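You operate a simulated robot arm through the tools that you are given. There is no shell and no other tool.

You are at the controls of a simulated robot arm. One attempt, no reset.

Task
Level the beige panel with the shim that the meter asks for.
Fine: swing the probe over the panel, push that one shim home, tighten the blue screw, then park the probe; drives stay off.

Only the result counts: the job must be done as asked and must still hold three seconds after the hand-in. Knocking over, shifting, dropping, spilling or breaking anything else fails it.

Robot
A 6-joint arm with a two-finger gripper, fixed in place. Base frame: the origin is at the foot of the arm, x ahead of it, y to its left, z up; the work surface is at about z = 0.8. Lengths are in m, angles in degrees, forces in N, time in s.
It reaches about 0.718 m from its shoulder. Its first joint turns from -69.0 to 172.0 degrees. Payload 3 kg.
The tool frame sits at the grasp point (the TCP): z along the fingers, y along the line on which they close. The tips reach 0.03 m beyond it. Largest opening 0.096 m; the body of the gripper starts 0.053 m behind the TCP.
Orientation is that of the tool frame in the base frame, as a unit quaternion [w, x, y, z]. With the fingers straight down and closing along the base's y, the tool's x points along the base's -x, its y along +y and its z along -z.

Tools
- The arm moves only by the tool send_rows. Its argument "targets" is a list of rows, each a list of 3 entries, a list of its own where there are three numbers: the turn, a rotation vector about the tool's x, y, z in degrees, then the shift along the tool's x, y, z in cm, then the closure, from 0 (fully open) to 1 (shut). In form: [[[ax, ay, az], [dx, dy, dz], jaw], ...]. A call has 1 to 20 rows; each row is the pose to reach, as a shift and turn from the pose commanded when the call began, along the tool's axes at that moment. Rows are played at 5 a second. More than 0.05 m and 8.6 degrees between two rows, or a gripper value outside its range, and nothing of the call is played. Where a pose cannot be reached the arm comes as near as it can. A force on the tool above 40 N (or 10 N above the force at the start of the call, whichever is more), or a blocked arm, ends the call early, and 0.2 s more pass. The fingers move at their own pace (about 0.153 m/s each) and stop on an object; they squeeze with about 40 N. The grip force told is the motor's: it shows also when the fingers shut on nothing. Time passes only in rows, and 0.2 s behind the last, so rows that repeat a pose let the fingers close. It gives the time, the measured TCP pose, the force on the tool (base axes), the opening and the grip force at its end, in the units of the frame above (readings bear some noise), with the torque about the TCP (base axes, N m) and any sound that the robot's microphone picked up, and new pictures: "views" is both (left out), scene, wrist or none.
- Cameras (640 x 400 px; columns grow to the right, rows downward): "scene" is fixed at [0.0504, 0.5001, 1.5228]; the picture's right is [-0.90, -0.43, 0.00], its down [-0.22, 0.45, -0.86] and it looks along [0.38, -0.78, -0.50] (base axes); focal length 356 px, centre (320, 200). "wrist" rides on the gripper at [0.073, 0.023, -0.083] in the tool frame; the picture's right is [-0.29, 0.96, 0.00], its down [-0.66, -0.20, -0.72] and it looks along [-0.69, -0.21, 0.69] (tool axes); focal length 247 px, centre (320, 200). There is no depth. A picture from a camera that has moved, and an enlarged one, comes with that camera's place and axes in the base frame and with its lens.
- move_column(by): slides the trunk up (or, below 0, down) by that many m; the arm rides with it, the base frame stays. It gives what a move gives, with no picture.
- enlarge(camera, box): a new picture of the part [left, top, right, bottom] of that camera's present view, enlarged. The clock stands still meanwhile.
- sign_off(): hands the job in; it is judged then, once.

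Nothing tells you positions but the pictures and the camera data. Unless the task says otherwise, let go and move clear before handing in.

The tools are called after "Emit:" as a command line: name --argument value ..., lists and objects as JSON in quotes. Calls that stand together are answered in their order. send_rows: Moves the arm, as the interface text tells. Its arguments: {"type":"object","properties":{"targets":{"type":"array","items":{"type":"array"}},"views":{"type":"string","enum":["both","scene","wrist","none"]}},"required":["targets"]} The other tools are called the same way: move_column (by) slides the trunk up or down; enlarge (camera, box) takes an enlarged picture of a part of a camera's view; sign_off () hands the job in.

At the start:

```text
t: 0.0
tcp_pos: [0.3308, -0.3976, 1.1217]
ee_rot: [0.0, 0.0, 1.0, 0.0]
ft_force: [-0.6, -0.3, -0.2]
torque: [0.03, 0.02, 0.03]
grip_width: 0.096
grasp_force: 0.0
trunk travel left (down, up): [-0.739, 0.201]
```

scene: 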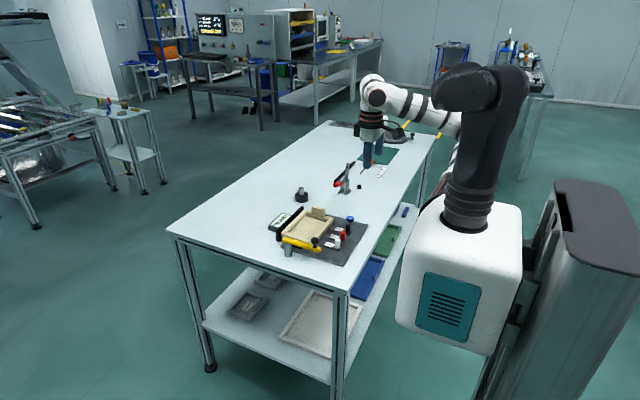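
wrist: 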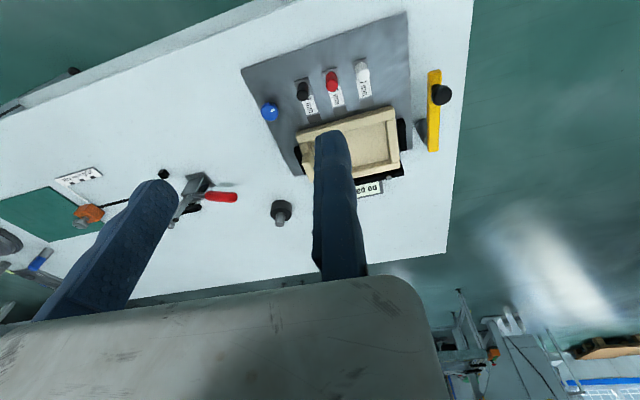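

I see a table with a fixture: a beige panel, a yellow swing arm (probe) with a black knob, three shims with black, red and white knobs, and a blue screw. I'll enlarge both pictures first to read the details.

Emit:
enlarge --camera "scene" --box '[250, 180, 380, 270]'

Emit:
enlarge --camera "wrist" --box '[230, 40, 470, 190]'

Emit:
enlarge --camera "wrist" --box '[280, 60, 400, 135]'

Emit:
enlarge --camera "scene" --box '[320, 110, 450, 200]'

```text
4.44 times, centred on (315, 225) of scene
camera zoom: at [0.0504, 0.5001, 1.5228], right [-0.9, -0.43, 0.0], down [-0.22, 0.45, -0.86], along [0.38, -0.78, -0.5], focal length 1584 px, centre (342, 89)
```

zoom: 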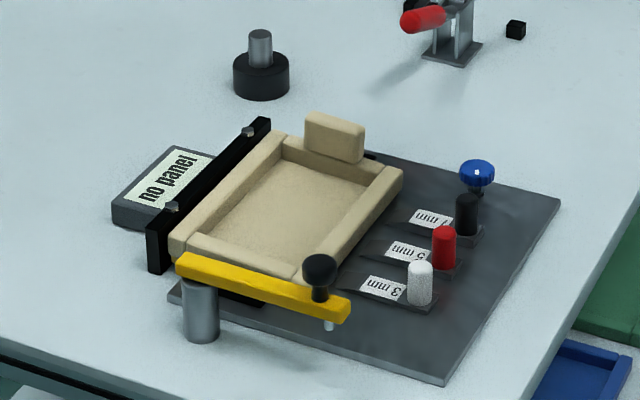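

```text
2.67 times, centred on (350, 115) of wrist
camera zoom: at [0.2571, -0.3766, 1.2043], right [0.29, 0.96, 0.0], down [0.66, -0.2, 0.72], along [0.69, -0.21, -0.69], focal length 659 px, centre (240, 427)
```

zoom: 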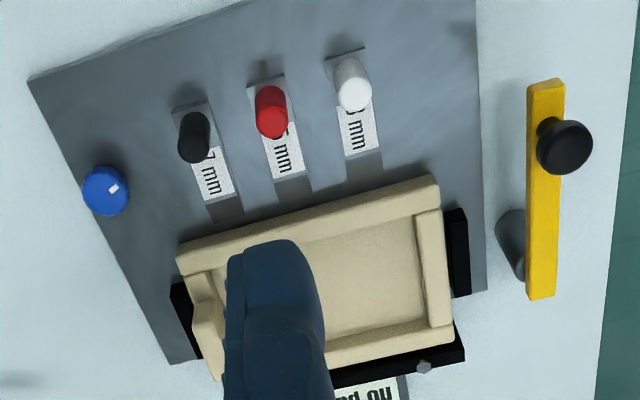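

```text
5.33 times, centred on (340, 98) of wrist
camera zoom: at [0.2571, -0.3766, 1.2043], right [0.29, 0.96, 0.0], down [0.66, -0.2, 0.72], along [0.69, -0.21, -0.69], focal length 1317 px, centre (213, 747)
```

zoom: 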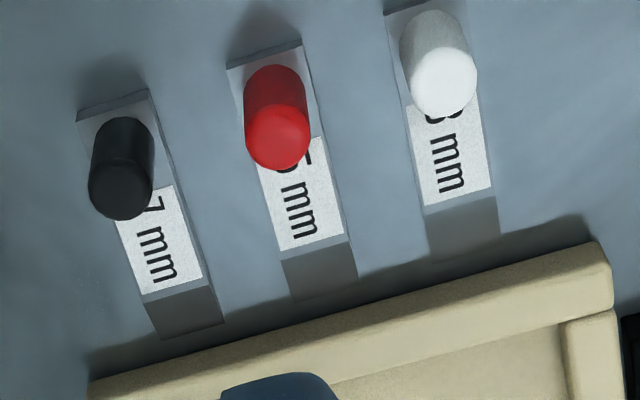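

```text
4.44 times, centred on (385, 155) of scene
camera zoom: at [0.0504, 0.5001, 1.5228], right [-0.9, -0.43, 0.0], down [-0.22, 0.45, -0.86], along [0.38, -0.78, -0.5], focal length 1584 px, centre (31, 400)
```

zoom: 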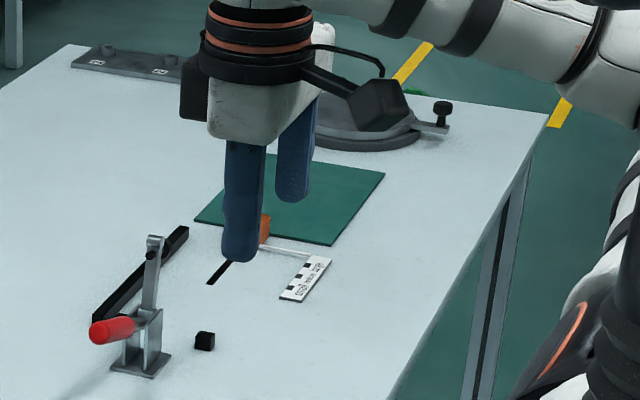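

The fixture's base plate is square to the base axes: about x 0.35–0.57, y −0.53 to −0.29. The shim handles are near x≈0.40 at y≈−0.446, −0.400 and −0.355, and the blue screw is near (0.417, −0.508). The probe bar pivots at about (0.54, −0.27). I'll lower the trunk for reach and take a closer look.

Emit:
move_column --by -0.12

```text
t: 1.5
tcp_pos: [0.3315, -0.3983, 1.0003]
ee_rot: [0.0, 0.0, 1.0, 0.001]
ft_force: [0.1, -0.7, -0.2]
torque: [-0.01, -0.01, 0.03]
grip_width: 0.0961
grasp_force: 0.1
trunk travel left (down, up): [-0.619, 0.321]
```

The trunk is down 0.12 m and the arm is still well clear of the fixture. I'll raise the arm a little relative to the trunk and shift it back for a closer overview, then lower the trunk further.

Emit:
send_rows --targets '[[[0, 0, 0], [1.5, 2, -4], 0], [[0, 0, 0], [3, 4, -8], 0], [[0, 0, 0], [4, 6, -12], 0], [[0, 0, 0], [4, 6, -12], 0]]' --views "none"

Emit:
move_column --by -0.15

Emit:
send_rows --targets '[[[0, 0, 0], [0, 0, 0], 0]]' --views "both"

```text
t: 2.5
tcp_pos: [0.2869, -0.3426, 1.1184]
ee_rot: [0.001, 0.0, 1.0, 0.002]
ft_force: [-0.7, 0.5, -0.6]
torque: [0.05, 0.02, 0.0]
grip_width: 0.0961
grasp_force: 0.0
out of reach, approached as far as the arm can: row 3, 4
trunk travel left (down, up): [-0.619, 0.321]
```

```text
t: 4.2
tcp_pos: [0.2879, -0.3414, 0.9683]
ee_rot: [0.002, 0.0, 1.0, 0.001]
ft_force: [0.2, -0.2, -0.2]
torque: [0.02, -0.01, 0.02]
grip_width: 0.0961
grasp_force: 0.1
trunk travel left (down, up): [-0.469, 0.471]
```

```text
t: 4.7
tcp_pos: [0.2868, -0.3422, 0.9674]
ee_rot: [0.001, 0.001, 1.0, 0.001]
ft_force: [-1.2, 0.5, 0.3]
torque: [-0.01, -0.01, 0.01]
grip_width: 0.096
grasp_force: 0.0
trunk travel left (down, up): [-0.469, 0.471]
camera wrist: at [0.2136, -0.3208, 1.0502], right [0.29, 0.96, 0.0], down [0.66, -0.2, 0.72], along [0.69, -0.21, -0.69], focal length 247 px, centre (320, 200)
```

scene: 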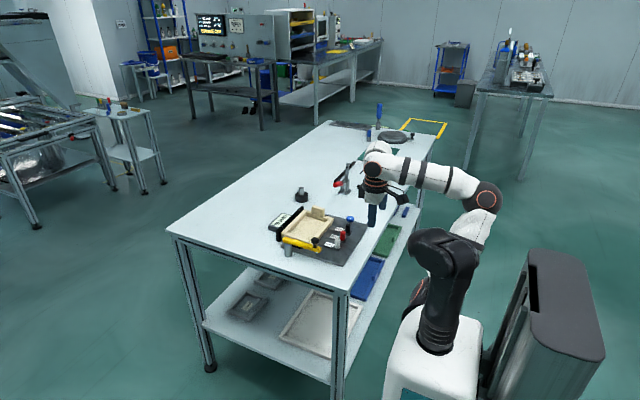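
wrist: 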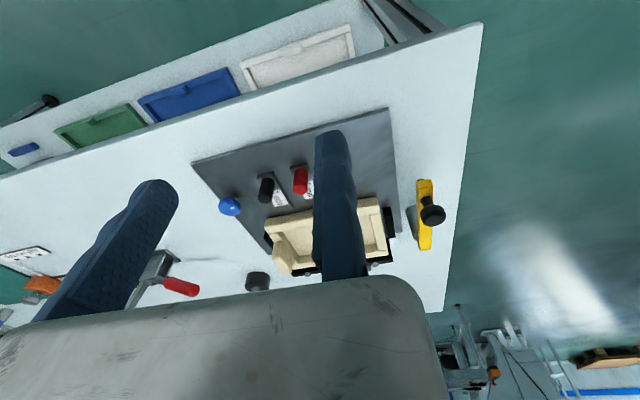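

The wrist camera now sees the fixture from the robot side, with one finger in the way. I'll enlarge both views to pin down the probe bar, pivot, knob and meter.

Emit:
enlarge --camera "wrist" --box '[200, 100, 460, 280]'

Emit:
enlarge --camera "wrist" --box '[380, 160, 460, 270]'

Emit:
enlarge --camera "scene" --box '[265, 195, 365, 265]'

Emit:
enlarge --camera "scene" --box '[275, 225, 335, 260]'

```text
2.22 times, centred on (330, 190) of wrist
camera zoom: at [0.2136, -0.3208, 1.0502], right [0.29, 0.96, 0.0], down [0.66, -0.2, 0.72], along [0.69, -0.21, -0.69], focal length 549 px, centre (298, 222)
```

zoom: 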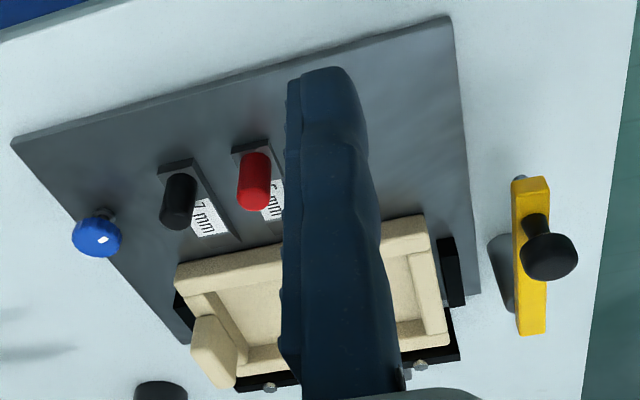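

```text
3.64 times, centred on (420, 215) of wrist
camera zoom: at [0.2136, -0.3208, 1.0502], right [0.29, 0.96, 0.0], down [0.66, -0.2, 0.72], along [0.69, -0.21, -0.69], focal length 898 px, centre (-44, 146)
```

zoom: 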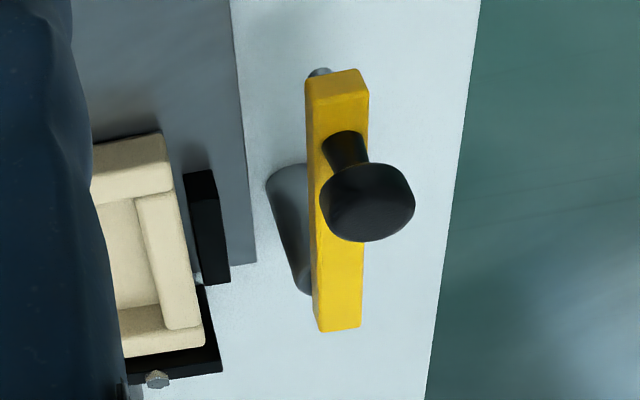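

```text
5.71 times, centred on (315, 230) of scene
camera zoom: at [0.0504, 0.5001, 1.5228], right [-0.9, -0.43, 0.0], down [-0.22, 0.45, -0.86], along [0.38, -0.78, -0.5], focal length 2037 px, centre (349, 29)
```

zoom: 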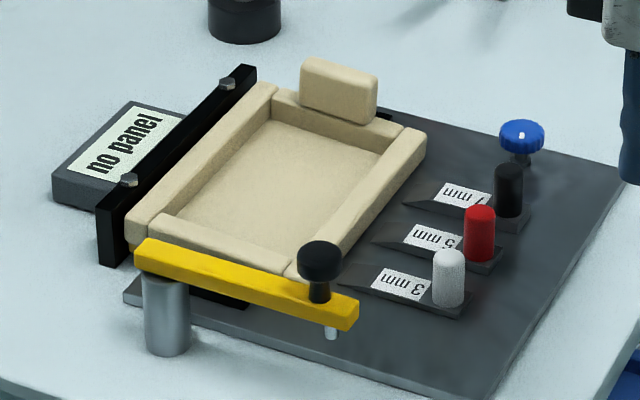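

```text
10.67 times, centred on (305, 242) of scene
camera zoom: at [0.0504, 0.5001, 1.5228], right [-0.9, -0.43, 0.0], down [-0.22, 0.45, -0.86], along [0.38, -0.78, -0.5], focal length 3802 px, centre (480, -253)
```

zoom: 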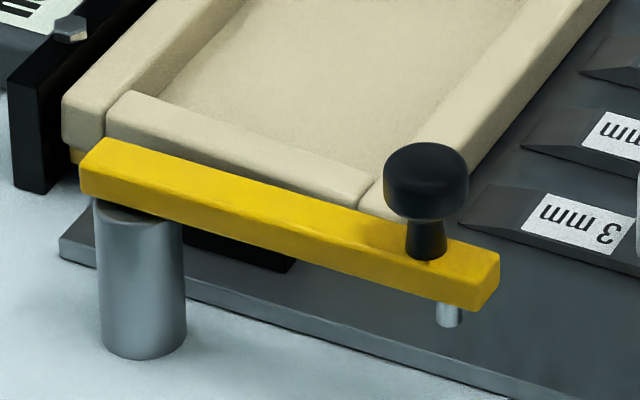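

The bar's pivot is at about (0.533, −0.264) and its knob at about (0.443, −0.265) with its cap near z 0.88–0.895. The panel rim is lower, around z 0.83. I'll close the fingers and move to the outer (+y) side of the knob, staying high.

Emit:
send_rows --targets '[[[0, 0, 0], [-3.1, 2.5, 0], 1], [[0, 0, 0], [-6.2, 5.1, 0], 1], [[0, 0, 0], [-9.4, 7.6, 0], 1], [[0, 0, 0], [-12.5, 10.2, 0], 1], [[0, 0, 0], [-15.6, 12.7, 0], 1], [[0, 0, 0], [-15.6, 12.7, 0], 1]]' --views "both"

```text
t: 6.0
tcp_pos: [0.3404, -0.3284, 0.8981]
ee_rot: [0.001, -0.001, 1.0, 0.002]
ft_force: [-0.3, 0.7, 0.1]
torque: [-0.01, -0.01, -0.02]
grip_width: 0.0001
grasp_force: 32.6
out of reach, approached as far as the arm can: row 1, 2, 3, 4, 5, 6
trunk travel left (down, up): [-0.469, 0.471]
camera wrist: at [0.2666, -0.3085, 0.9801], right [0.29, 0.96, 0.0], down [0.66, -0.2, 0.72], along [0.69, -0.21, -0.69], focal length 247 px, centre (320, 200)
```

scene: 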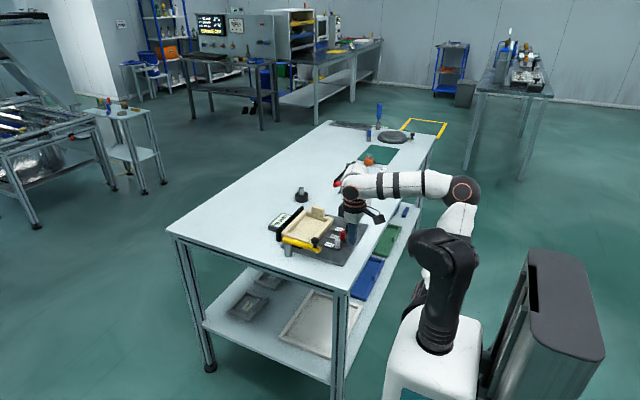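
wrist: 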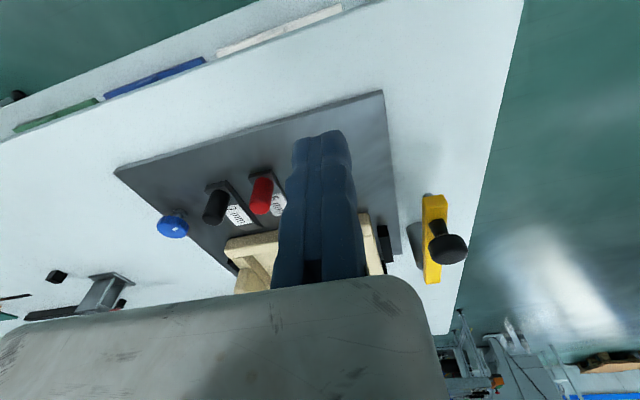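

That call was partly out of reach: the arm stopped at (0.340, −0.328) and sagged to z≈0.898, without touching anything. I'll go up a little to see how the commanded pose behaves.

Emit:
send_rows --targets '[[[0, 0, 0], [0, 0, -2], 1], [[0, 0, 0], [0, 0, -4], 1]]' --views "none"

```text
t: 6.7
tcp_pos: [0.3306, -0.3417, 0.9277]
ee_rot: [0.001, 0.0, 1.0, 0.001]
ft_force: [1.2, 0.0, -0.6]
torque: [-0.02, 0.04, -0.02]
grip_width: 0.0
grasp_force: 33.2
out of reach, approached as far as the arm can: row 1, 2
trunk travel left (down, up): [-0.469, 0.471]
```

Going straight up was also limited, so the arm is near some joint limit in this posture. I'll look at the arm itself to understand it.

Emit:
enlarge --camera "scene" --box '[320, 150, 560, 400]'

Emit:
enlarge --camera "scene" --box '[320, 160, 420, 260]'

```text
1.60 times, centred on (440, 275) of scene
camera zoom: at [0.0504, 0.5001, 1.5228], right [-0.9, -0.43, 0.0], down [-0.22, 0.45, -0.86], along [0.38, -0.78, -0.5], focal length 570 px, centre (128, 80)
```

zoom: 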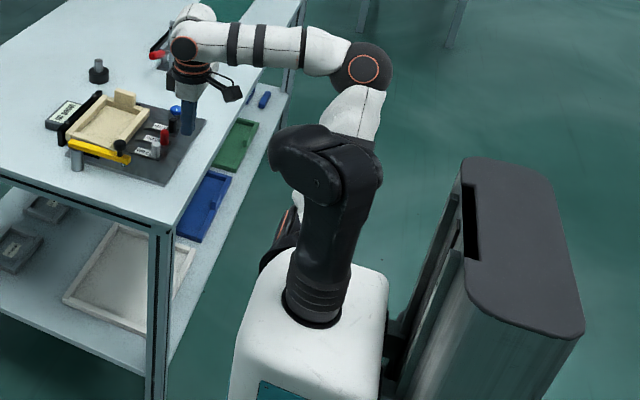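

```text
4.00 times, centred on (370, 210) of scene
camera zoom: at [0.0504, 0.5001, 1.5228], right [-0.9, -0.43, 0.0], down [-0.22, 0.45, -0.86], along [0.38, -0.78, -0.5], focal length 1426 px, centre (120, 160)
```

zoom: 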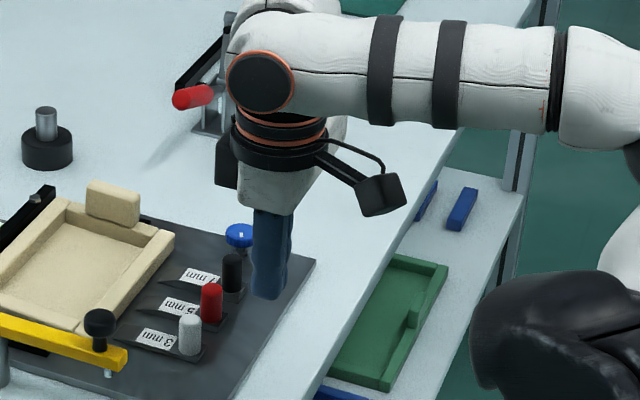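

The arm's limit seems tied to height relative to the trunk. I'll probe with a small forward move here and then compare after raising the trunk.

Emit:
send_rows --targets '[[[0, 0, 0], [-2, 0, 0], 1], [[0, 0, 0], [-4, 0, 0], 1]]' --views "none"

Emit:
move_column --by 0.1

Emit:
send_rows --targets '[[[0, 0, 0], [0, 2, 0], 1], [[0, 0, 0], [0, 4, 0], 1]]' --views "none"

```text
t: 7.2
tcp_pos: [0.3568, -0.3564, 0.9163]
ee_rot: [0.002, 0.001, 1.0, 0.001]
ft_force: [-0.5, 0.0, -0.4]
torque: [-0.02, -0.03, 0.04]
grip_width: 0.0003
grasp_force: 32.8
out of reach, approached as far as the arm can: row 1, 2
trunk travel left (down, up): [-0.469, 0.471]
```

```text
t: 8.6
tcp_pos: [0.3568, -0.3562, 1.0167]
ee_rot: [0.001, -0.001, 1.0, 0.001]
ft_force: [-0.1, -0.5, 0.3]
torque: [0.0, 0.01, 0.0]
grip_width: 0.0
grasp_force: 33.0
trunk travel left (down, up): [-0.569, 0.371]
```

```text
t: 9.2
tcp_pos: [0.3413, -0.3339, 1.0051]
ee_rot: [0.002, 0.0, 1.0, 0.002]
ft_force: [-0.2, -0.1, 0.9]
torque: [-0.03, 0.01, -0.01]
grip_width: 0.0001
grasp_force: 33.2
out of reach, approached as far as the arm can: row 1, 2
trunk travel left (down, up): [-0.569, 0.371]
```

The boundary moves with height and azimuth together, so it may come from the fixed hand orientation. I'll test how turning the hand about its vertical axis changes the reach, staying at z≈1.0.

Emit:
send_rows --targets '[[[0, 0, 8], [0, 0, 0], 1], [[0, 0, 16], [0, 0, 0], 1], [[0, 0, 24], [0, 0, 0], 1], [[0, 0, 30], [0, 0, 0], 1]]' --views "none"

Emit:
send_rows --targets '[[[0, 0, 0], [-1, 1.7, 0], 1], [[0, 0, 0], [-2, 3.4, 0], 1]]' --views "both"

```text
t: 10.2
tcp_pos: [0.3417, -0.3342, 1.0046]
ee_rot: [0.002, 0.26, 0.966, 0.002]
ft_force: [0.8, -0.3, -0.4]
torque: [-0.01, 0.02, -0.02]
grip_width: 0.0
grasp_force: 33.2
trunk travel left (down, up): [-0.569, 0.371]
```

```text
t: 10.8
tcp_pos: [0.3513, -0.3357, 0.9935]
ee_rot: [0.002, 0.26, 0.966, 0.001]
ft_force: [0.0, -0.5, 0.7]
torque: [0.0, -0.03, -0.01]
grip_width: 0.0
grasp_force: 33.1
out of reach, approached as far as the arm can: row 1, 2
trunk travel left (down, up): [-0.569, 0.371]
camera wrist: at [0.2981, -0.2821, 1.0776], right [0.73, 0.68, 0.0], down [0.47, -0.51, 0.72], along [0.49, -0.53, -0.69], focal length 247 px, centre (320, 200)
```

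scene: 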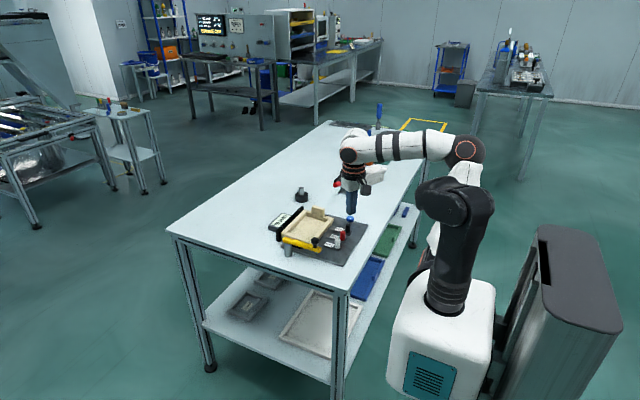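
wrist: 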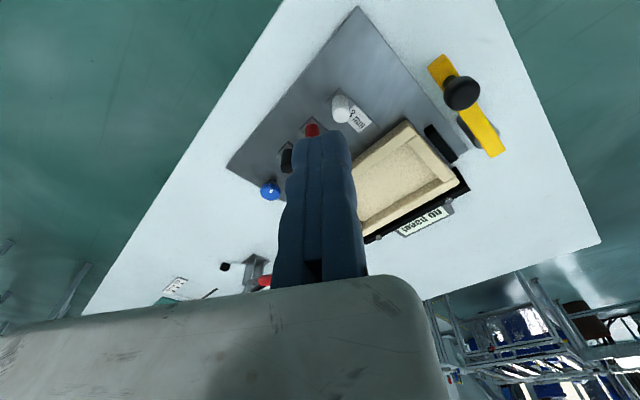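

Turning the hand changes nothing, but being lower relative to the trunk clearly extends the reach toward the probe side. I'll raise the trunk back up, then lower the arm with its own joints while turning the hand back straight.

Emit:
move_column --by 0.17

Emit:
send_rows --targets '[[[0, 0, -8], [0, 0, 3], 1], [[0, 0, -16], [0, 0, 6], 1], [[0, 0, -24], [0, 0, 9], 1], [[0, 0, -30], [0, 0, 12], 1]]' --views "none"

```text
t: 12.7
tcp_pos: [0.3495, -0.3354, 1.1648]
ee_rot: [0.001, 0.259, 0.966, 0.001]
ft_force: [0.0, 0.7, 0.2]
torque: [-0.02, 0.0, -0.01]
grip_width: 0.0001
grasp_force: 32.7
trunk travel left (down, up): [-0.739, 0.201]
```

```text
t: 13.7
tcp_pos: [0.3514, -0.3378, 1.0443]
ee_rot: [0.002, -0.001, 1.0, 0.002]
ft_force: [-0.3, -0.4, -0.3]
torque: [-0.02, 0.02, -0.05]
grip_width: 0.0001
grasp_force: 32.8
trunk travel left (down, up): [-0.739, 0.201]
```

Now the arm descends normally. I'll keep going down and toward the probe knob's outer side in small steps.

Emit:
send_rows --targets '[[[0, 0, 0], [0, 0, 4], 1], [[0, 0, 0], [-2, 2, 7], 1], [[0, 0, 0], [-4, 4, 8], 1], [[0, 0, 0], [-6, 6, 9], 1]]' --views "both"

```text
t: 14.7
tcp_pos: [0.3582, -0.3126, 0.9581]
ee_rot: [0.002, 0.0, 1.0, 0.001]
ft_force: [0.3, -0.2, -0.2]
torque: [-0.03, 0.04, 0.03]
grip_width: 0.0001
grasp_force: 32.9
out of reach, approached as far as the arm can: row 2, 3, 4
trunk travel left (down, up): [-0.739, 0.201]
camera wrist: at [0.2841, -0.292, 1.0408], right [0.29, 0.96, 0.0], down [0.66, -0.21, 0.72], along [0.69, -0.21, -0.69], focal length 247 px, centre (320, 200)
```

scene: 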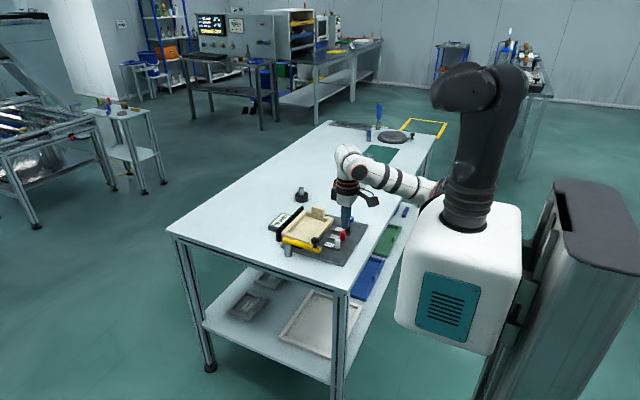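
wrist: 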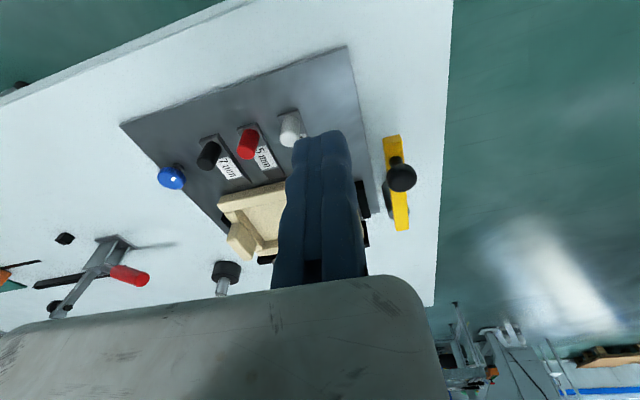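

The arm stops again at an azimuth of about −41°. I want a clear look at how the arm is folded before going on.

Emit:
enlarge --camera "scene" --box '[320, 50, 560, 250]'

Emit:
enlarge --camera "scene" --box '[320, 130, 460, 220]'

Emit:
enlarge --camera "wrist" --box '[340, 110, 460, 250]'

```text
2.00 times, centred on (440, 150) of scene
camera zoom: at [0.0504, 0.5001, 1.5228], right [-0.9, -0.43, 0.0], down [-0.22, 0.45, -0.86], along [0.38, -0.78, -0.5], focal length 713 px, centre (80, 300)
```

zoom: 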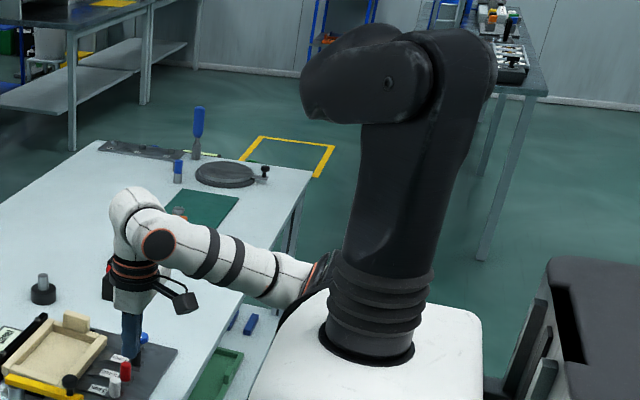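

```text
4.44 times, centred on (390, 175) of scene
camera zoom: at [0.0504, 0.5001, 1.5228], right [-0.9, -0.43, 0.0], down [-0.22, 0.45, -0.86], along [0.38, -0.78, -0.5], focal length 1584 px, centre (9, 311)
```

zoom: 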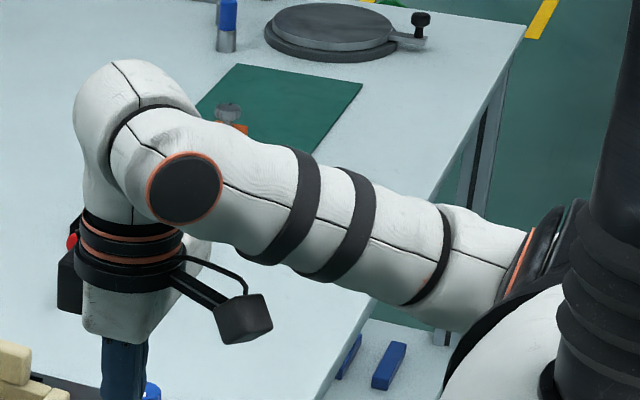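

```text
2.86 times, centred on (400, 180) of wrist
camera zoom: at [0.2841, -0.292, 1.0408], right [0.29, 0.96, 0.0], down [0.66, -0.21, 0.72], along [0.69, -0.21, -0.69], focal length 706 px, centre (91, 257)
```

zoom: 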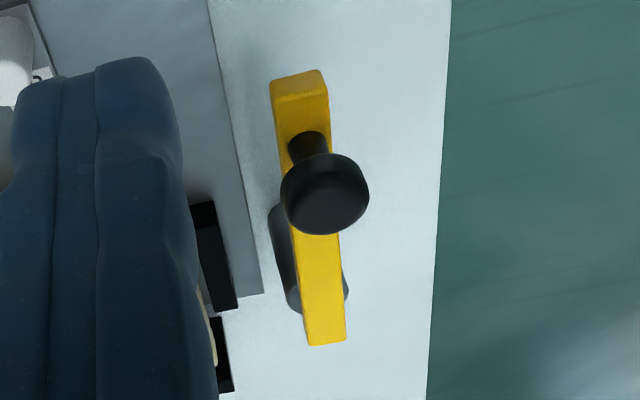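

I can't fully resolve the folding from the pictures, so I'll map the reach by hand at a safe height: first farther out, then swinging toward +y.

Emit:
send_rows --targets '[[[0, 0, 0], [-2, -3, 0], 1], [[0, 0, 0], [-4, -6, 0], 1], [[0, 0, 0], [-7, -8, 0], 1]]' --views "none"

Emit:
send_rows --targets '[[[0, 0, 0], [0, 3, 0], 1], [[0, 0, 0], [0, 6, 0], 1], [[0, 0, 0], [0, 9, 0], 1]]' --views "none"

```text
t: 15.5
tcp_pos: [0.3917, -0.3954, 0.9495]
ee_rot: [0.003, 0.0, 1.0, 0.002]
ft_force: [-0.4, -0.1, 0.7]
torque: [0.01, 0.01, -0.02]
grip_width: 0.0
grasp_force: 33.5
out of reach, approached as far as the arm can: row 1, 2, 3
trunk travel left (down, up): [-0.739, 0.201]
```

```text
t: 16.3
tcp_pos: [0.3624, -0.319, 0.9498]
ee_rot: [0.003, 0.001, 1.0, 0.002]
ft_force: [0.0, -0.2, 0.0]
torque: [0.0, -0.03, -0.02]
grip_width: 0.0001
grasp_force: 32.5
out of reach, approached as far as the arm can: row 1, 2, 3
trunk travel left (down, up): [-0.739, 0.201]
```

The boundary doesn't look like a plain reach limit, so I'll test a few more directions with the scene view on to see which joint is stuck.

Emit:
send_rows --targets '[[[0, 0, 0], [2, -4, -2], 1], [[0, 0, 0], [4, -8, -4], 1], [[0, 0, 0], [4, -12, -4], 1], [[0, 0, 0], [4, -16, -4], 1]]' --views "scene"

Emit:
enlarge --camera "scene" --box '[320, 50, 560, 250]'

```text
t: 17.3
tcp_pos: [0.3864, -0.407, 0.9839]
ee_rot: [0.0, 0.0, 1.0, 0.002]
ft_force: [0.3, 0.1, -0.7]
torque: [-0.02, 0.01, 0.02]
grip_width: 0.0002
grasp_force: 33.1
out of reach, approached as far as the arm can: row 1, 2, 3, 4
trunk travel left (down, up): [-0.739, 0.201]
```

scene: 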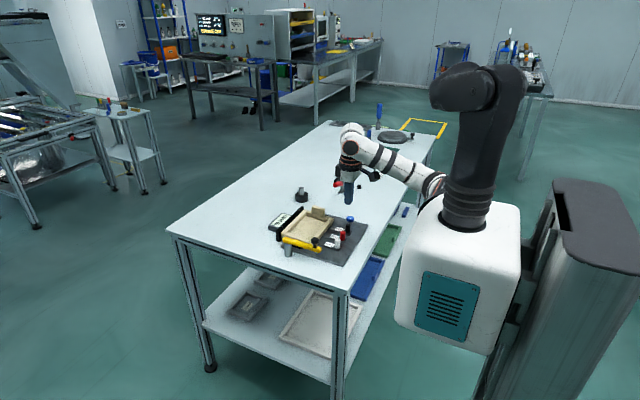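

```text
2.00 times, centred on (440, 150) of scene
camera zoom: at [0.0504, 0.5001, 1.5228], right [-0.9, -0.43, 0.0], down [-0.22, 0.45, -0.86], along [0.38, -0.78, -0.5], focal length 713 px, centre (80, 300)
```

zoom: 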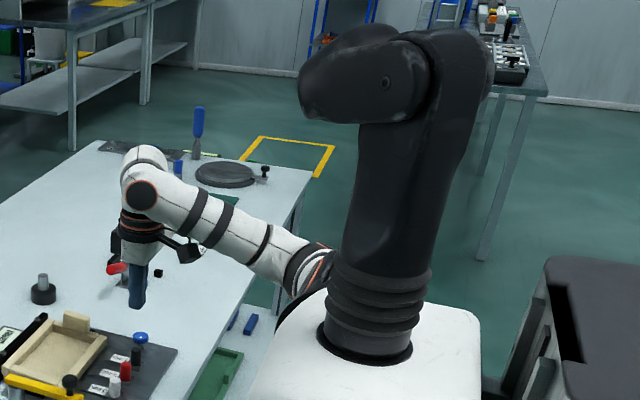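

The arm stayed on the same thin surface in both directions, as if one joint is stuck at its stop. I'll try to return to the start pose, which was known to be good, to free it.

Emit:
send_rows --targets '[[[0, 0, 0], [1.4, 0.2, -3.4], 1], [[0, 0, 0], [2.8, 0.4, -6.8], 1], [[0, 0, 0], [4.2, 0.6, -10.2], 1], [[0, 0, 0], [5.6, 0.9, -13.7], 1], [[0, 0, 0], [5.6, 0.9, -13.7], 1]]' --views "scene"

```text
t: 18.5
tcp_pos: [0.3302, -0.3961, 1.1219]
ee_rot: [0.001, 0.0, 1.0, 0.001]
ft_force: [0.0, -0.2, -0.3]
torque: [0.0, 0.02, -0.01]
grip_width: 0.0
grasp_force: 33.2
out of reach, approached as far as the arm can: row 2, 3
trunk travel left (down, up): [-0.739, 0.201]
```

scene: 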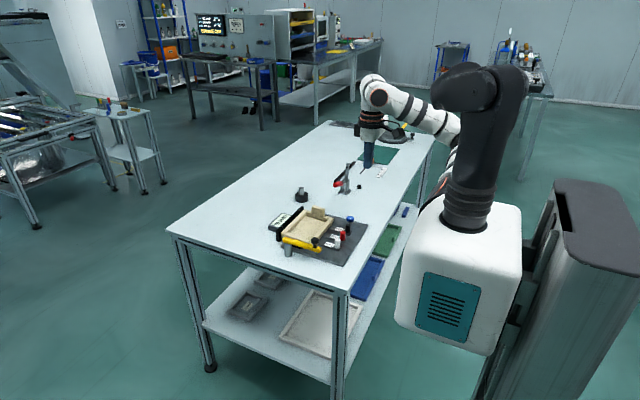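

Back at the start pose, so the arm is healthy here. I'll now explore from this pose in single directions at this safe height: first forward in x.

Emit:
send_rows --targets '[[[0, 0, 0], [-3, 0, 0], 1], [[0, 0, 0], [-6, 0, 0], 1], [[0, 0, 0], [-9, 0, 0], 1]]' --views "none"

```text
t: 19.3
tcp_pos: [0.4205, -0.3981, 1.1203]
ee_rot: [0.001, 0.0, 1.0, 0.001]
ft_force: [0.1, 0.4, -0.2]
torque: [0.02, 0.05, 0.04]
grip_width: 0.0
grasp_force: 32.8
trunk travel left (down, up): [-0.739, 0.201]
```

Forward works fine from this branch. Next, toward +y over the probe side, at the same height.

Emit:
send_rows --targets '[[[0, 0, 0], [-1, 4, 0], 1], [[0, 0, 0], [-2, 8, 0], 1], [[0, 0, 0], [-2, 12, 0], 1], [[0, 0, 0], [-2, 16, 0], 1]]' --views "scene"

```text
t: 20.3
tcp_pos: [0.3765, -0.3208, 1.0957]
ee_rot: [0.003, 0.001, 1.0, 0.001]
ft_force: [-0.7, -0.1, -0.6]
torque: [-0.02, -0.03, -0.02]
grip_width: 0.0
grasp_force: 32.8
out of reach, approached as far as the arm can: row 1, 2, 3, 4
trunk travel left (down, up): [-0.739, 0.201]
```

scene: 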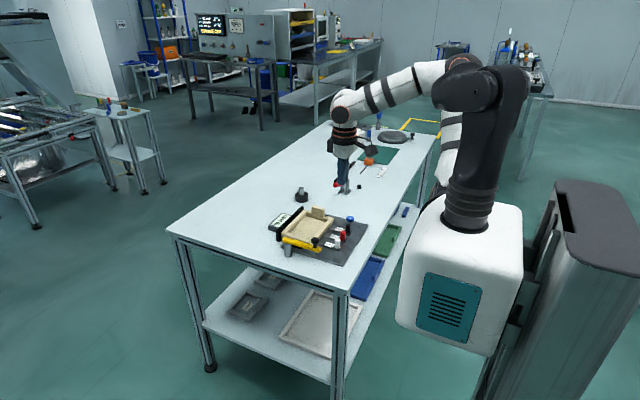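

The arm is now elbow-up and again stops near azimuth −40°. I'll zoom in on the arm once more to see how the links connect in this pose.

Emit:
enlarge --camera "scene" --box '[320, 40, 560, 240]'

Emit:
enlarge --camera "scene" --box '[410, 120, 500, 240]'

```text
2.00 times, centred on (440, 140) of scene
camera zoom: at [0.0504, 0.5001, 1.5228], right [-0.9, -0.43, 0.0], down [-0.22, 0.45, -0.86], along [0.38, -0.78, -0.5], focal length 713 px, centre (80, 320)
```

zoom: 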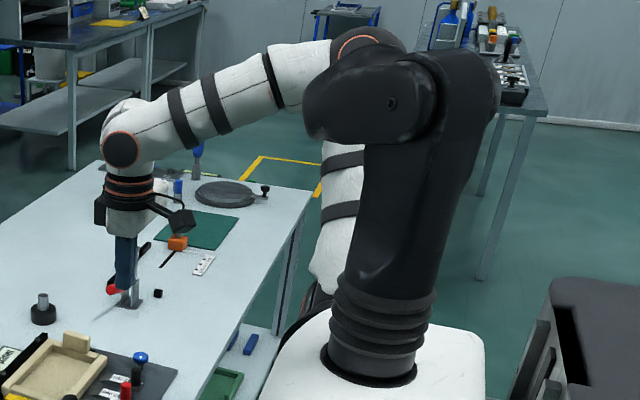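

```text
3.33 times, centred on (455, 180) of scene
camera zoom: at [0.0504, 0.5001, 1.5228], right [-0.9, -0.43, 0.0], down [-0.22, 0.45, -0.86], along [0.38, -0.78, -0.5], focal length 1188 px, centre (-130, 267)
```

zoom: 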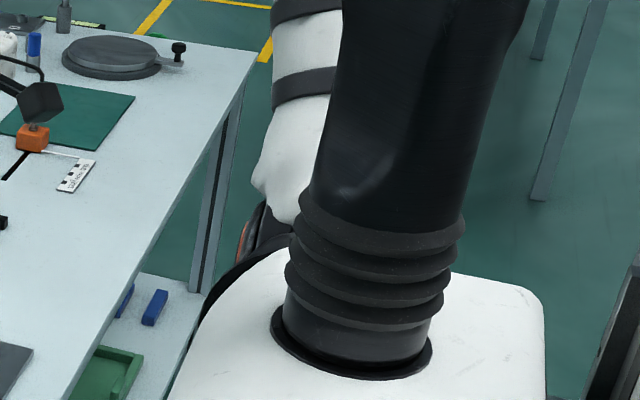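

The shoulder sits at the front of the torso, with a rolled upper arm and forearm, so hand yaw may trade against the elbow. I'll try turning the hand the other way and then moving toward +y.

Emit:
send_rows --targets '[[[0, 0, -8], [0, 0, 0], 1], [[0, 0, -16], [0, 0, 0], 1], [[0, 0, -24], [0, 0, 0], 1], [[0, 0, -32], [0, 0, 0], 1], [[0, 0, -40], [0, 0, 0], 1], [[0, 0, -48], [0, 0, 0], 1]]' --views "none"

Emit:
send_rows --targets '[[[0, 0, 0], [2.2, 2, 0], 1], [[0, 0, 0], [4.4, 4, 0], 1]]' --views "scene"

```text
t: 21.7
tcp_pos: [0.3777, -0.322, 1.0938]
ee_rot: [0.003, -0.407, 0.913, 0.001]
ft_force: [-0.1, -0.3, 0.0]
torque: [0.01, 0.02, 0.01]
grip_width: 0.0002
grasp_force: 33.4
trunk travel left (down, up): [-0.739, 0.201]
```

```text
t: 22.3
tcp_pos: [0.3223, -0.3302, 1.0936]
ee_rot: [0.003, -0.407, 0.914, 0.0]
ft_force: [0.0, -0.1, -0.4]
torque: [0.05, 0.02, 0.01]
grip_width: 0.0
grasp_force: 33.3
out of reach, approached as far as the arm can: row 2
trunk travel left (down, up): [-0.739, 0.201]
```

scene: 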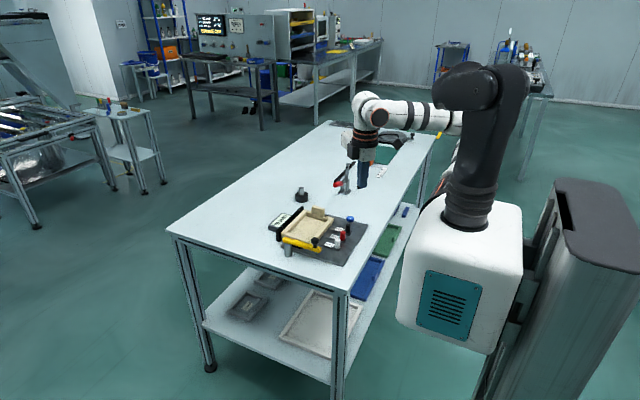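

I mis-converted the direction and moved −x instead; nothing was near. I'll redo it: back out in +x, then toward +y with this hand yaw.

Emit:
send_rows --targets '[[[0, 0, 0], [-2.0, -2.2, 0], 1], [[0, 0, 0], [-4.0, -4.5, 0], 1], [[0, 0, 0], [-5.4, -5.9, 0], 1]]' --views "none"

Emit:
send_rows --targets '[[[0, 0, 0], [-2.2, 2.0, 0], 1], [[0, 0, 0], [-4.5, 4.0, 0], 1], [[0, 0, 0], [-6.7, 6.0, 0], 1]]' --views "scene"

```text
t: 23.1
tcp_pos: [0.392, -0.3363, 1.0908]
ee_rot: [0.003, -0.407, 0.913, 0.0]
ft_force: [-0.2, -0.5, 0.3]
torque: [0.02, -0.03, -0.02]
grip_width: 0.0003
grasp_force: 33.0
out of reach, approached as far as the arm can: row 3
trunk travel left (down, up): [-0.739, 0.201]
```

```text
t: 23.9
tcp_pos: [0.3593, -0.3013, 1.0802]
ee_rot: [0.003, -0.406, 0.914, 0.001]
ft_force: [-0.3, 0.4, 0.2]
torque: [-0.01, 0.03, -0.01]
grip_width: 0.0001
grasp_force: 33.1
out of reach, approached as far as the arm can: row 1, 2, 3
trunk travel left (down, up): [-0.739, 0.201]
```

scene: 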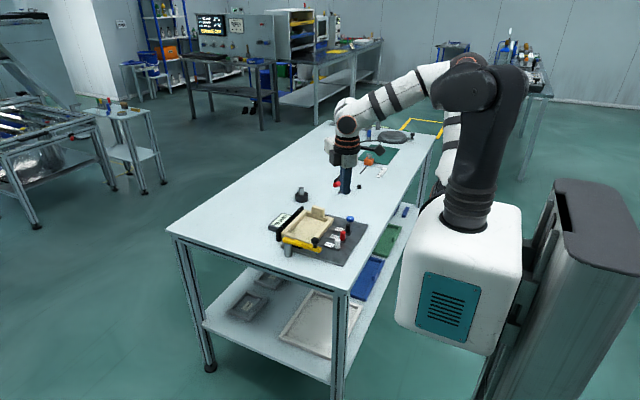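

At azimuth about −40° the first joint is at its stop: the wrist can't pass a line running through about (0.39, −0.336) in direction −47°. The shims and screw lie on the reachable side. For the probe knob I can lean the hand about 40° toward (+x,+y) so the TCP reaches past that line. I'll test that tilt high up.

Emit:
send_rows --targets '[[[0, 0, 0], [2.7, -1.5, 0], 1], [[0, 0, 0], [5.3, -2.9, 0], 1]]' --views "none"

Emit:
send_rows --targets '[[[0, -8, 0], [-2.64, 0, -0.18], 1], [[0, -16, 0], [-5.24, 0, -0.74], 1], [[0, -24, 0], [-7.73, 0, -1.64], 1], [[0, -32, 0], [-10.07, 0, -2.89], 1], [[0, -40, 0], [-12.2, 0, -4.45], 1]]' --views "both"

```text
t: 24.5
tcp_pos: [0.3462, -0.3626, 1.0798]
ee_rot: [0.002, -0.406, 0.914, 0.0]
ft_force: [0.1, 0.7, -0.3]
torque: [0.05, 0.0, -0.01]
grip_width: 0.0002
grasp_force: 32.9
trunk travel left (down, up): [-0.739, 0.201]
```

```text
t: 25.7
tcp_pos: [0.4275, -0.2689, 1.1267]
ee_rot: [0.315, -0.381, 0.858, 0.139]
ft_force: [0.6, 0.0, 0.6]
torque: [-0.04, -0.02, 0.0]
grip_width: 0.0
grasp_force: 33.6
trunk travel left (down, up): [-0.739, 0.201]
camera wrist: at [0.3372, -0.3373, 1.1411], right [-0.56, 0.81, 0.19], down [0.17, -0.11, 0.98], along [0.81, 0.58, -0.08], focal length 247 px, centre (320, 200)
```

scene: 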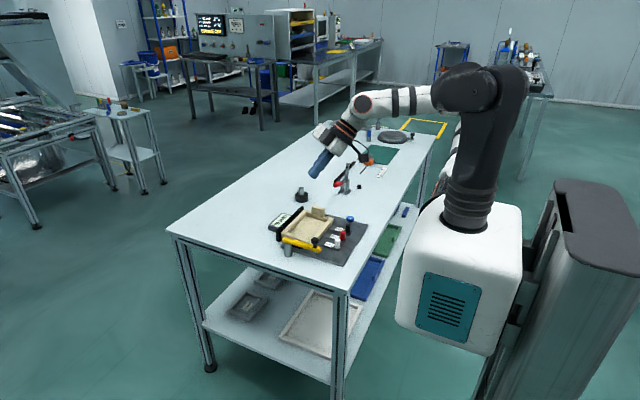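
wrist: 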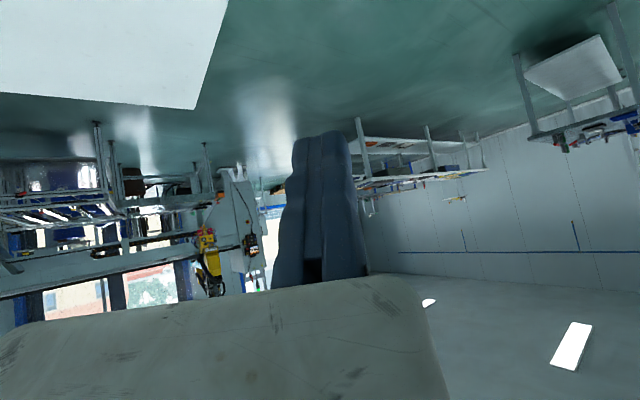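

The tilt works: the TCP reached (0.4275, −0.269), right above the probe knob. I'll lower the trunk by 0.15 m, staying about 5 cm above the knob, and look.

Emit:
move_column --by -0.15

Emit:
send_rows --targets '[[[0, 0, 0], [0, 0, 0], 0.5], [[0, 0, 0], [0, 0, 0], 0.5]]' --views "both"

Emit:
enlarge --camera "scene" --box '[265, 170, 365, 265]'

```text
t: 27.4
tcp_pos: [0.4273, -0.2699, 0.9758]
ee_rot: [0.313, -0.382, 0.858, 0.14]
ft_force: [-0.7, -0.6, 0.2]
torque: [0.02, -0.01, 0.0]
grip_width: 0.0
grasp_force: 33.0
trunk travel left (down, up): [-0.589, 0.351]
```

```text
t: 28.1
tcp_pos: [0.4272, -0.2693, 0.9742]
ee_rot: [0.314, -0.382, 0.858, 0.14]
ft_force: [-0.3, 0.7, -0.1]
torque: [-0.03, 0.0, -0.01]
grip_width: 0.0478
grasp_force: 0.1
trunk travel left (down, up): [-0.589, 0.351]
camera wrist: at [0.3369, -0.3379, 0.991], right [-0.56, 0.81, 0.19], down [0.18, -0.11, 0.98], along [0.81, 0.58, -0.08], focal length 247 px, centre (320, 200)
```

scene: 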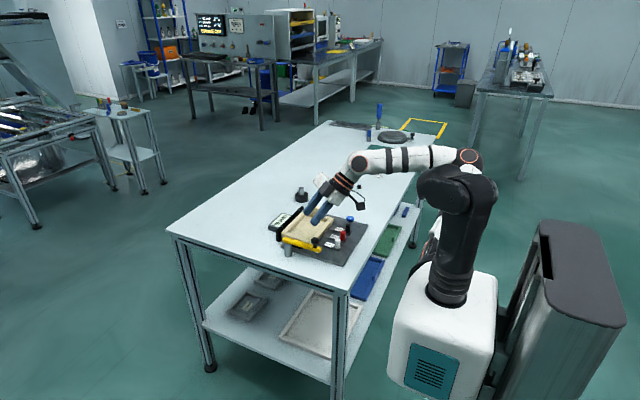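
wrist: 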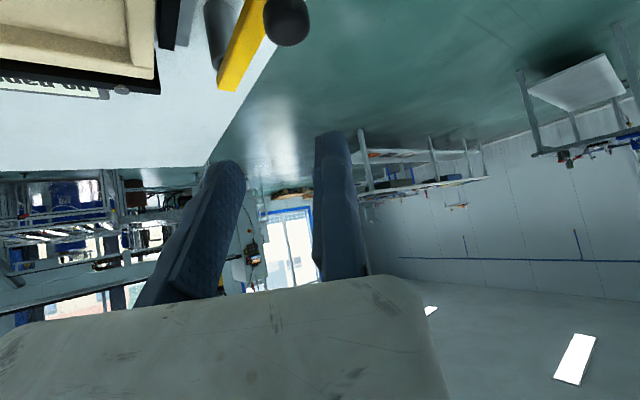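

```text
4.21 times, centred on (315, 218) of scene
camera zoom: at [0.0504, 0.5001, 1.5228], right [-0.9, -0.43, 0.0], down [-0.22, 0.45, -0.86], along [0.38, -0.78, -0.5], focal length 1501 px, centre (341, 126)
```

zoom: 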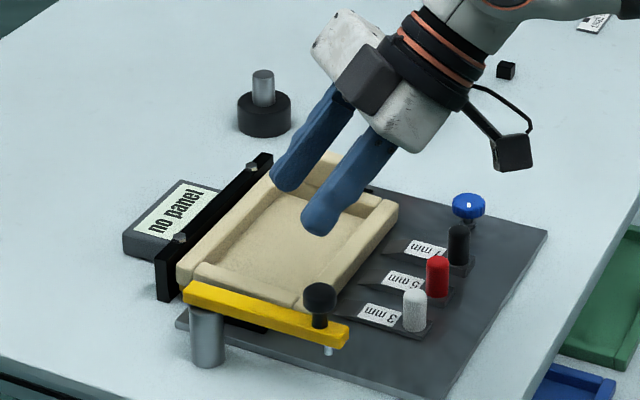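

With the jaws half open the fingers straddle the knob line well. I put the knob's cap at about (0.438, −0.266, 0.887). I'll descend in two steps to just above and around the cap, then check.

Emit:
send_rows --targets '[[[0, 0, 0], [1.1, -0.25, 1.3], 0.5], [[0, 0, 0], [2.28, -0.49, 2.53], 0.5], [[0, 0, 0], [2.28, -0.49, 2.53], 0.5]]' --views "both"

Emit:
enlarge --camera "scene" --box '[280, 200, 350, 260]'

```text
t: 28.9
tcp_pos: [0.4388, -0.2712, 0.9444]
ee_rot: [0.313, -0.382, 0.858, 0.139]
ft_force: [-0.5, 0.1, -0.3]
torque: [-0.02, 0.02, 0.03]
grip_width: 0.0479
grasp_force: 0.1
out of reach, approached as far as the arm can: row 2, 3
trunk travel left (down, up): [-0.589, 0.351]
camera wrist: at [0.3477, -0.3387, 0.9599], right [-0.56, 0.81, 0.19], down [0.18, -0.11, 0.98], along [0.81, 0.58, -0.08], focal length 247 px, centre (320, 200)
```

scene: 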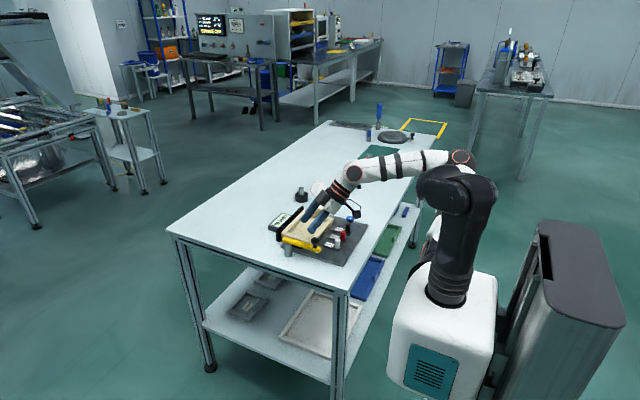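
wrist: 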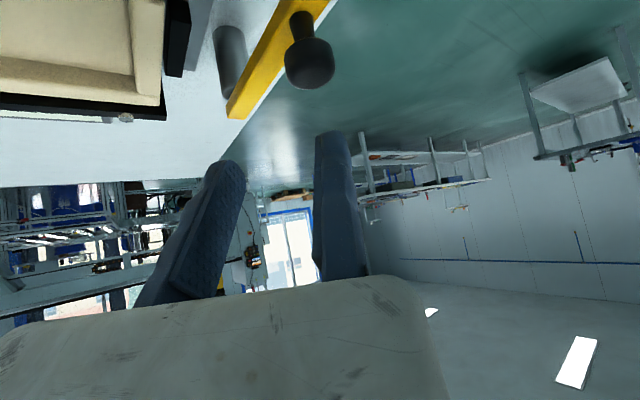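

```text
6.67 times, centred on (315, 230) of scene
camera zoom: at [0.0504, 0.5001, 1.5228], right [-0.9, -0.43, 0.0], down [-0.22, 0.45, -0.86], along [0.38, -0.78, -0.5], focal length 2376 px, centre (353, 0)
```

zoom: 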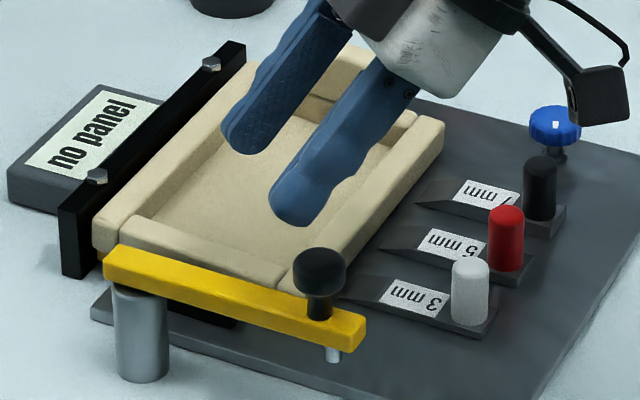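

The arm prefers a higher arm posture with a lower trunk here. I'll lift the arm about 3.5 cm, align over the knob, and let the trunk do the descending.

Emit:
send_rows --targets '[[[0, 0, 0], [-0.8, 0.3, -1.6], 0.5], [[0, 0, 0], [-1.64, 0.61, -3.28], 0.5], [[0, 0, 0], [-1.64, 0.61, -3.28], 0.5]]' --views "none"

Emit:
move_column --by -0.045

Emit:
send_rows --targets '[[[0, 0, 0], [0, 0, 0], 0.5]]' --views "both"

Emit:
enlarge --camera "scene" --box '[280, 200, 350, 260]'

```text
t: 29.6
tcp_pos: [0.4268, -0.2739, 0.9806]
ee_rot: [0.314, -0.381, 0.858, 0.139]
ft_force: [0.2, 0.4, 1.0]
torque: [0.0, -0.03, 0.01]
grip_width: 0.0478
grasp_force: 0.1
trunk travel left (down, up): [-0.589, 0.351]
```

```text
t: 30.5
tcp_pos: [0.4261, -0.2736, 0.9359]
ee_rot: [0.314, -0.382, 0.858, 0.14]
ft_force: [-0.4, -0.2, -0.6]
torque: [0.0, 0.03, -0.01]
grip_width: 0.0482
grasp_force: 0.0
trunk travel left (down, up): [-0.544, 0.396]
```

```text
t: 30.9
tcp_pos: [0.4274, -0.2737, 0.9348]
ee_rot: [0.314, -0.382, 0.858, 0.14]
ft_force: [0.2, -0.1, -0.6]
torque: [0.0, 0.05, 0.02]
grip_width: 0.0479
grasp_force: 0.0
trunk travel left (down, up): [-0.544, 0.396]
camera wrist: at [0.3366, -0.3423, 0.9506], right [-0.56, 0.81, 0.19], down [0.18, -0.11, 0.98], along [0.81, 0.58, -0.08], focal length 247 px, centre (320, 200)
```

scene: 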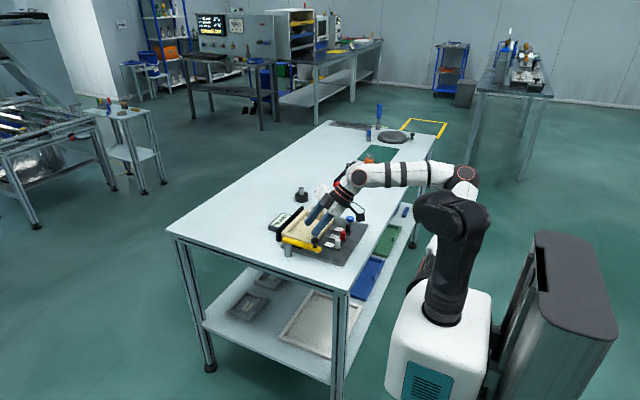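
wrist: 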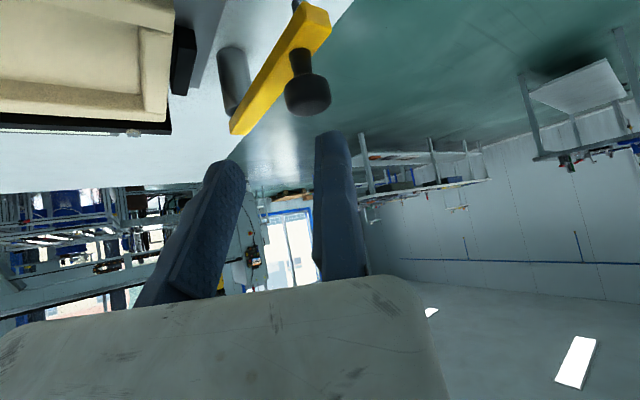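

```text
6.67 times, centred on (315, 230) of scene
camera zoom: at [0.0504, 0.5001, 1.5228], right [-0.9, -0.43, 0.0], down [-0.22, 0.45, -0.86], along [0.38, -0.78, -0.5], focal length 2376 px, centre (353, 0)
```

zoom: 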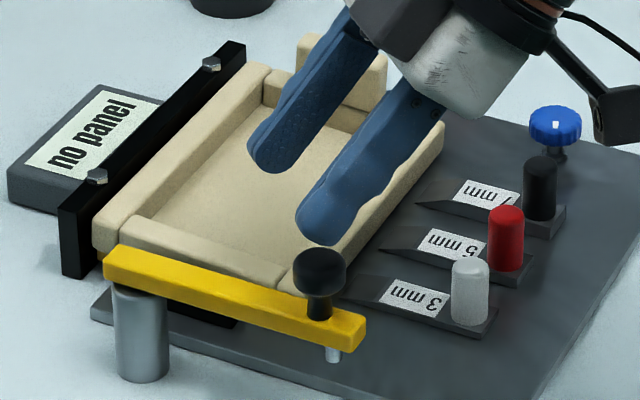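

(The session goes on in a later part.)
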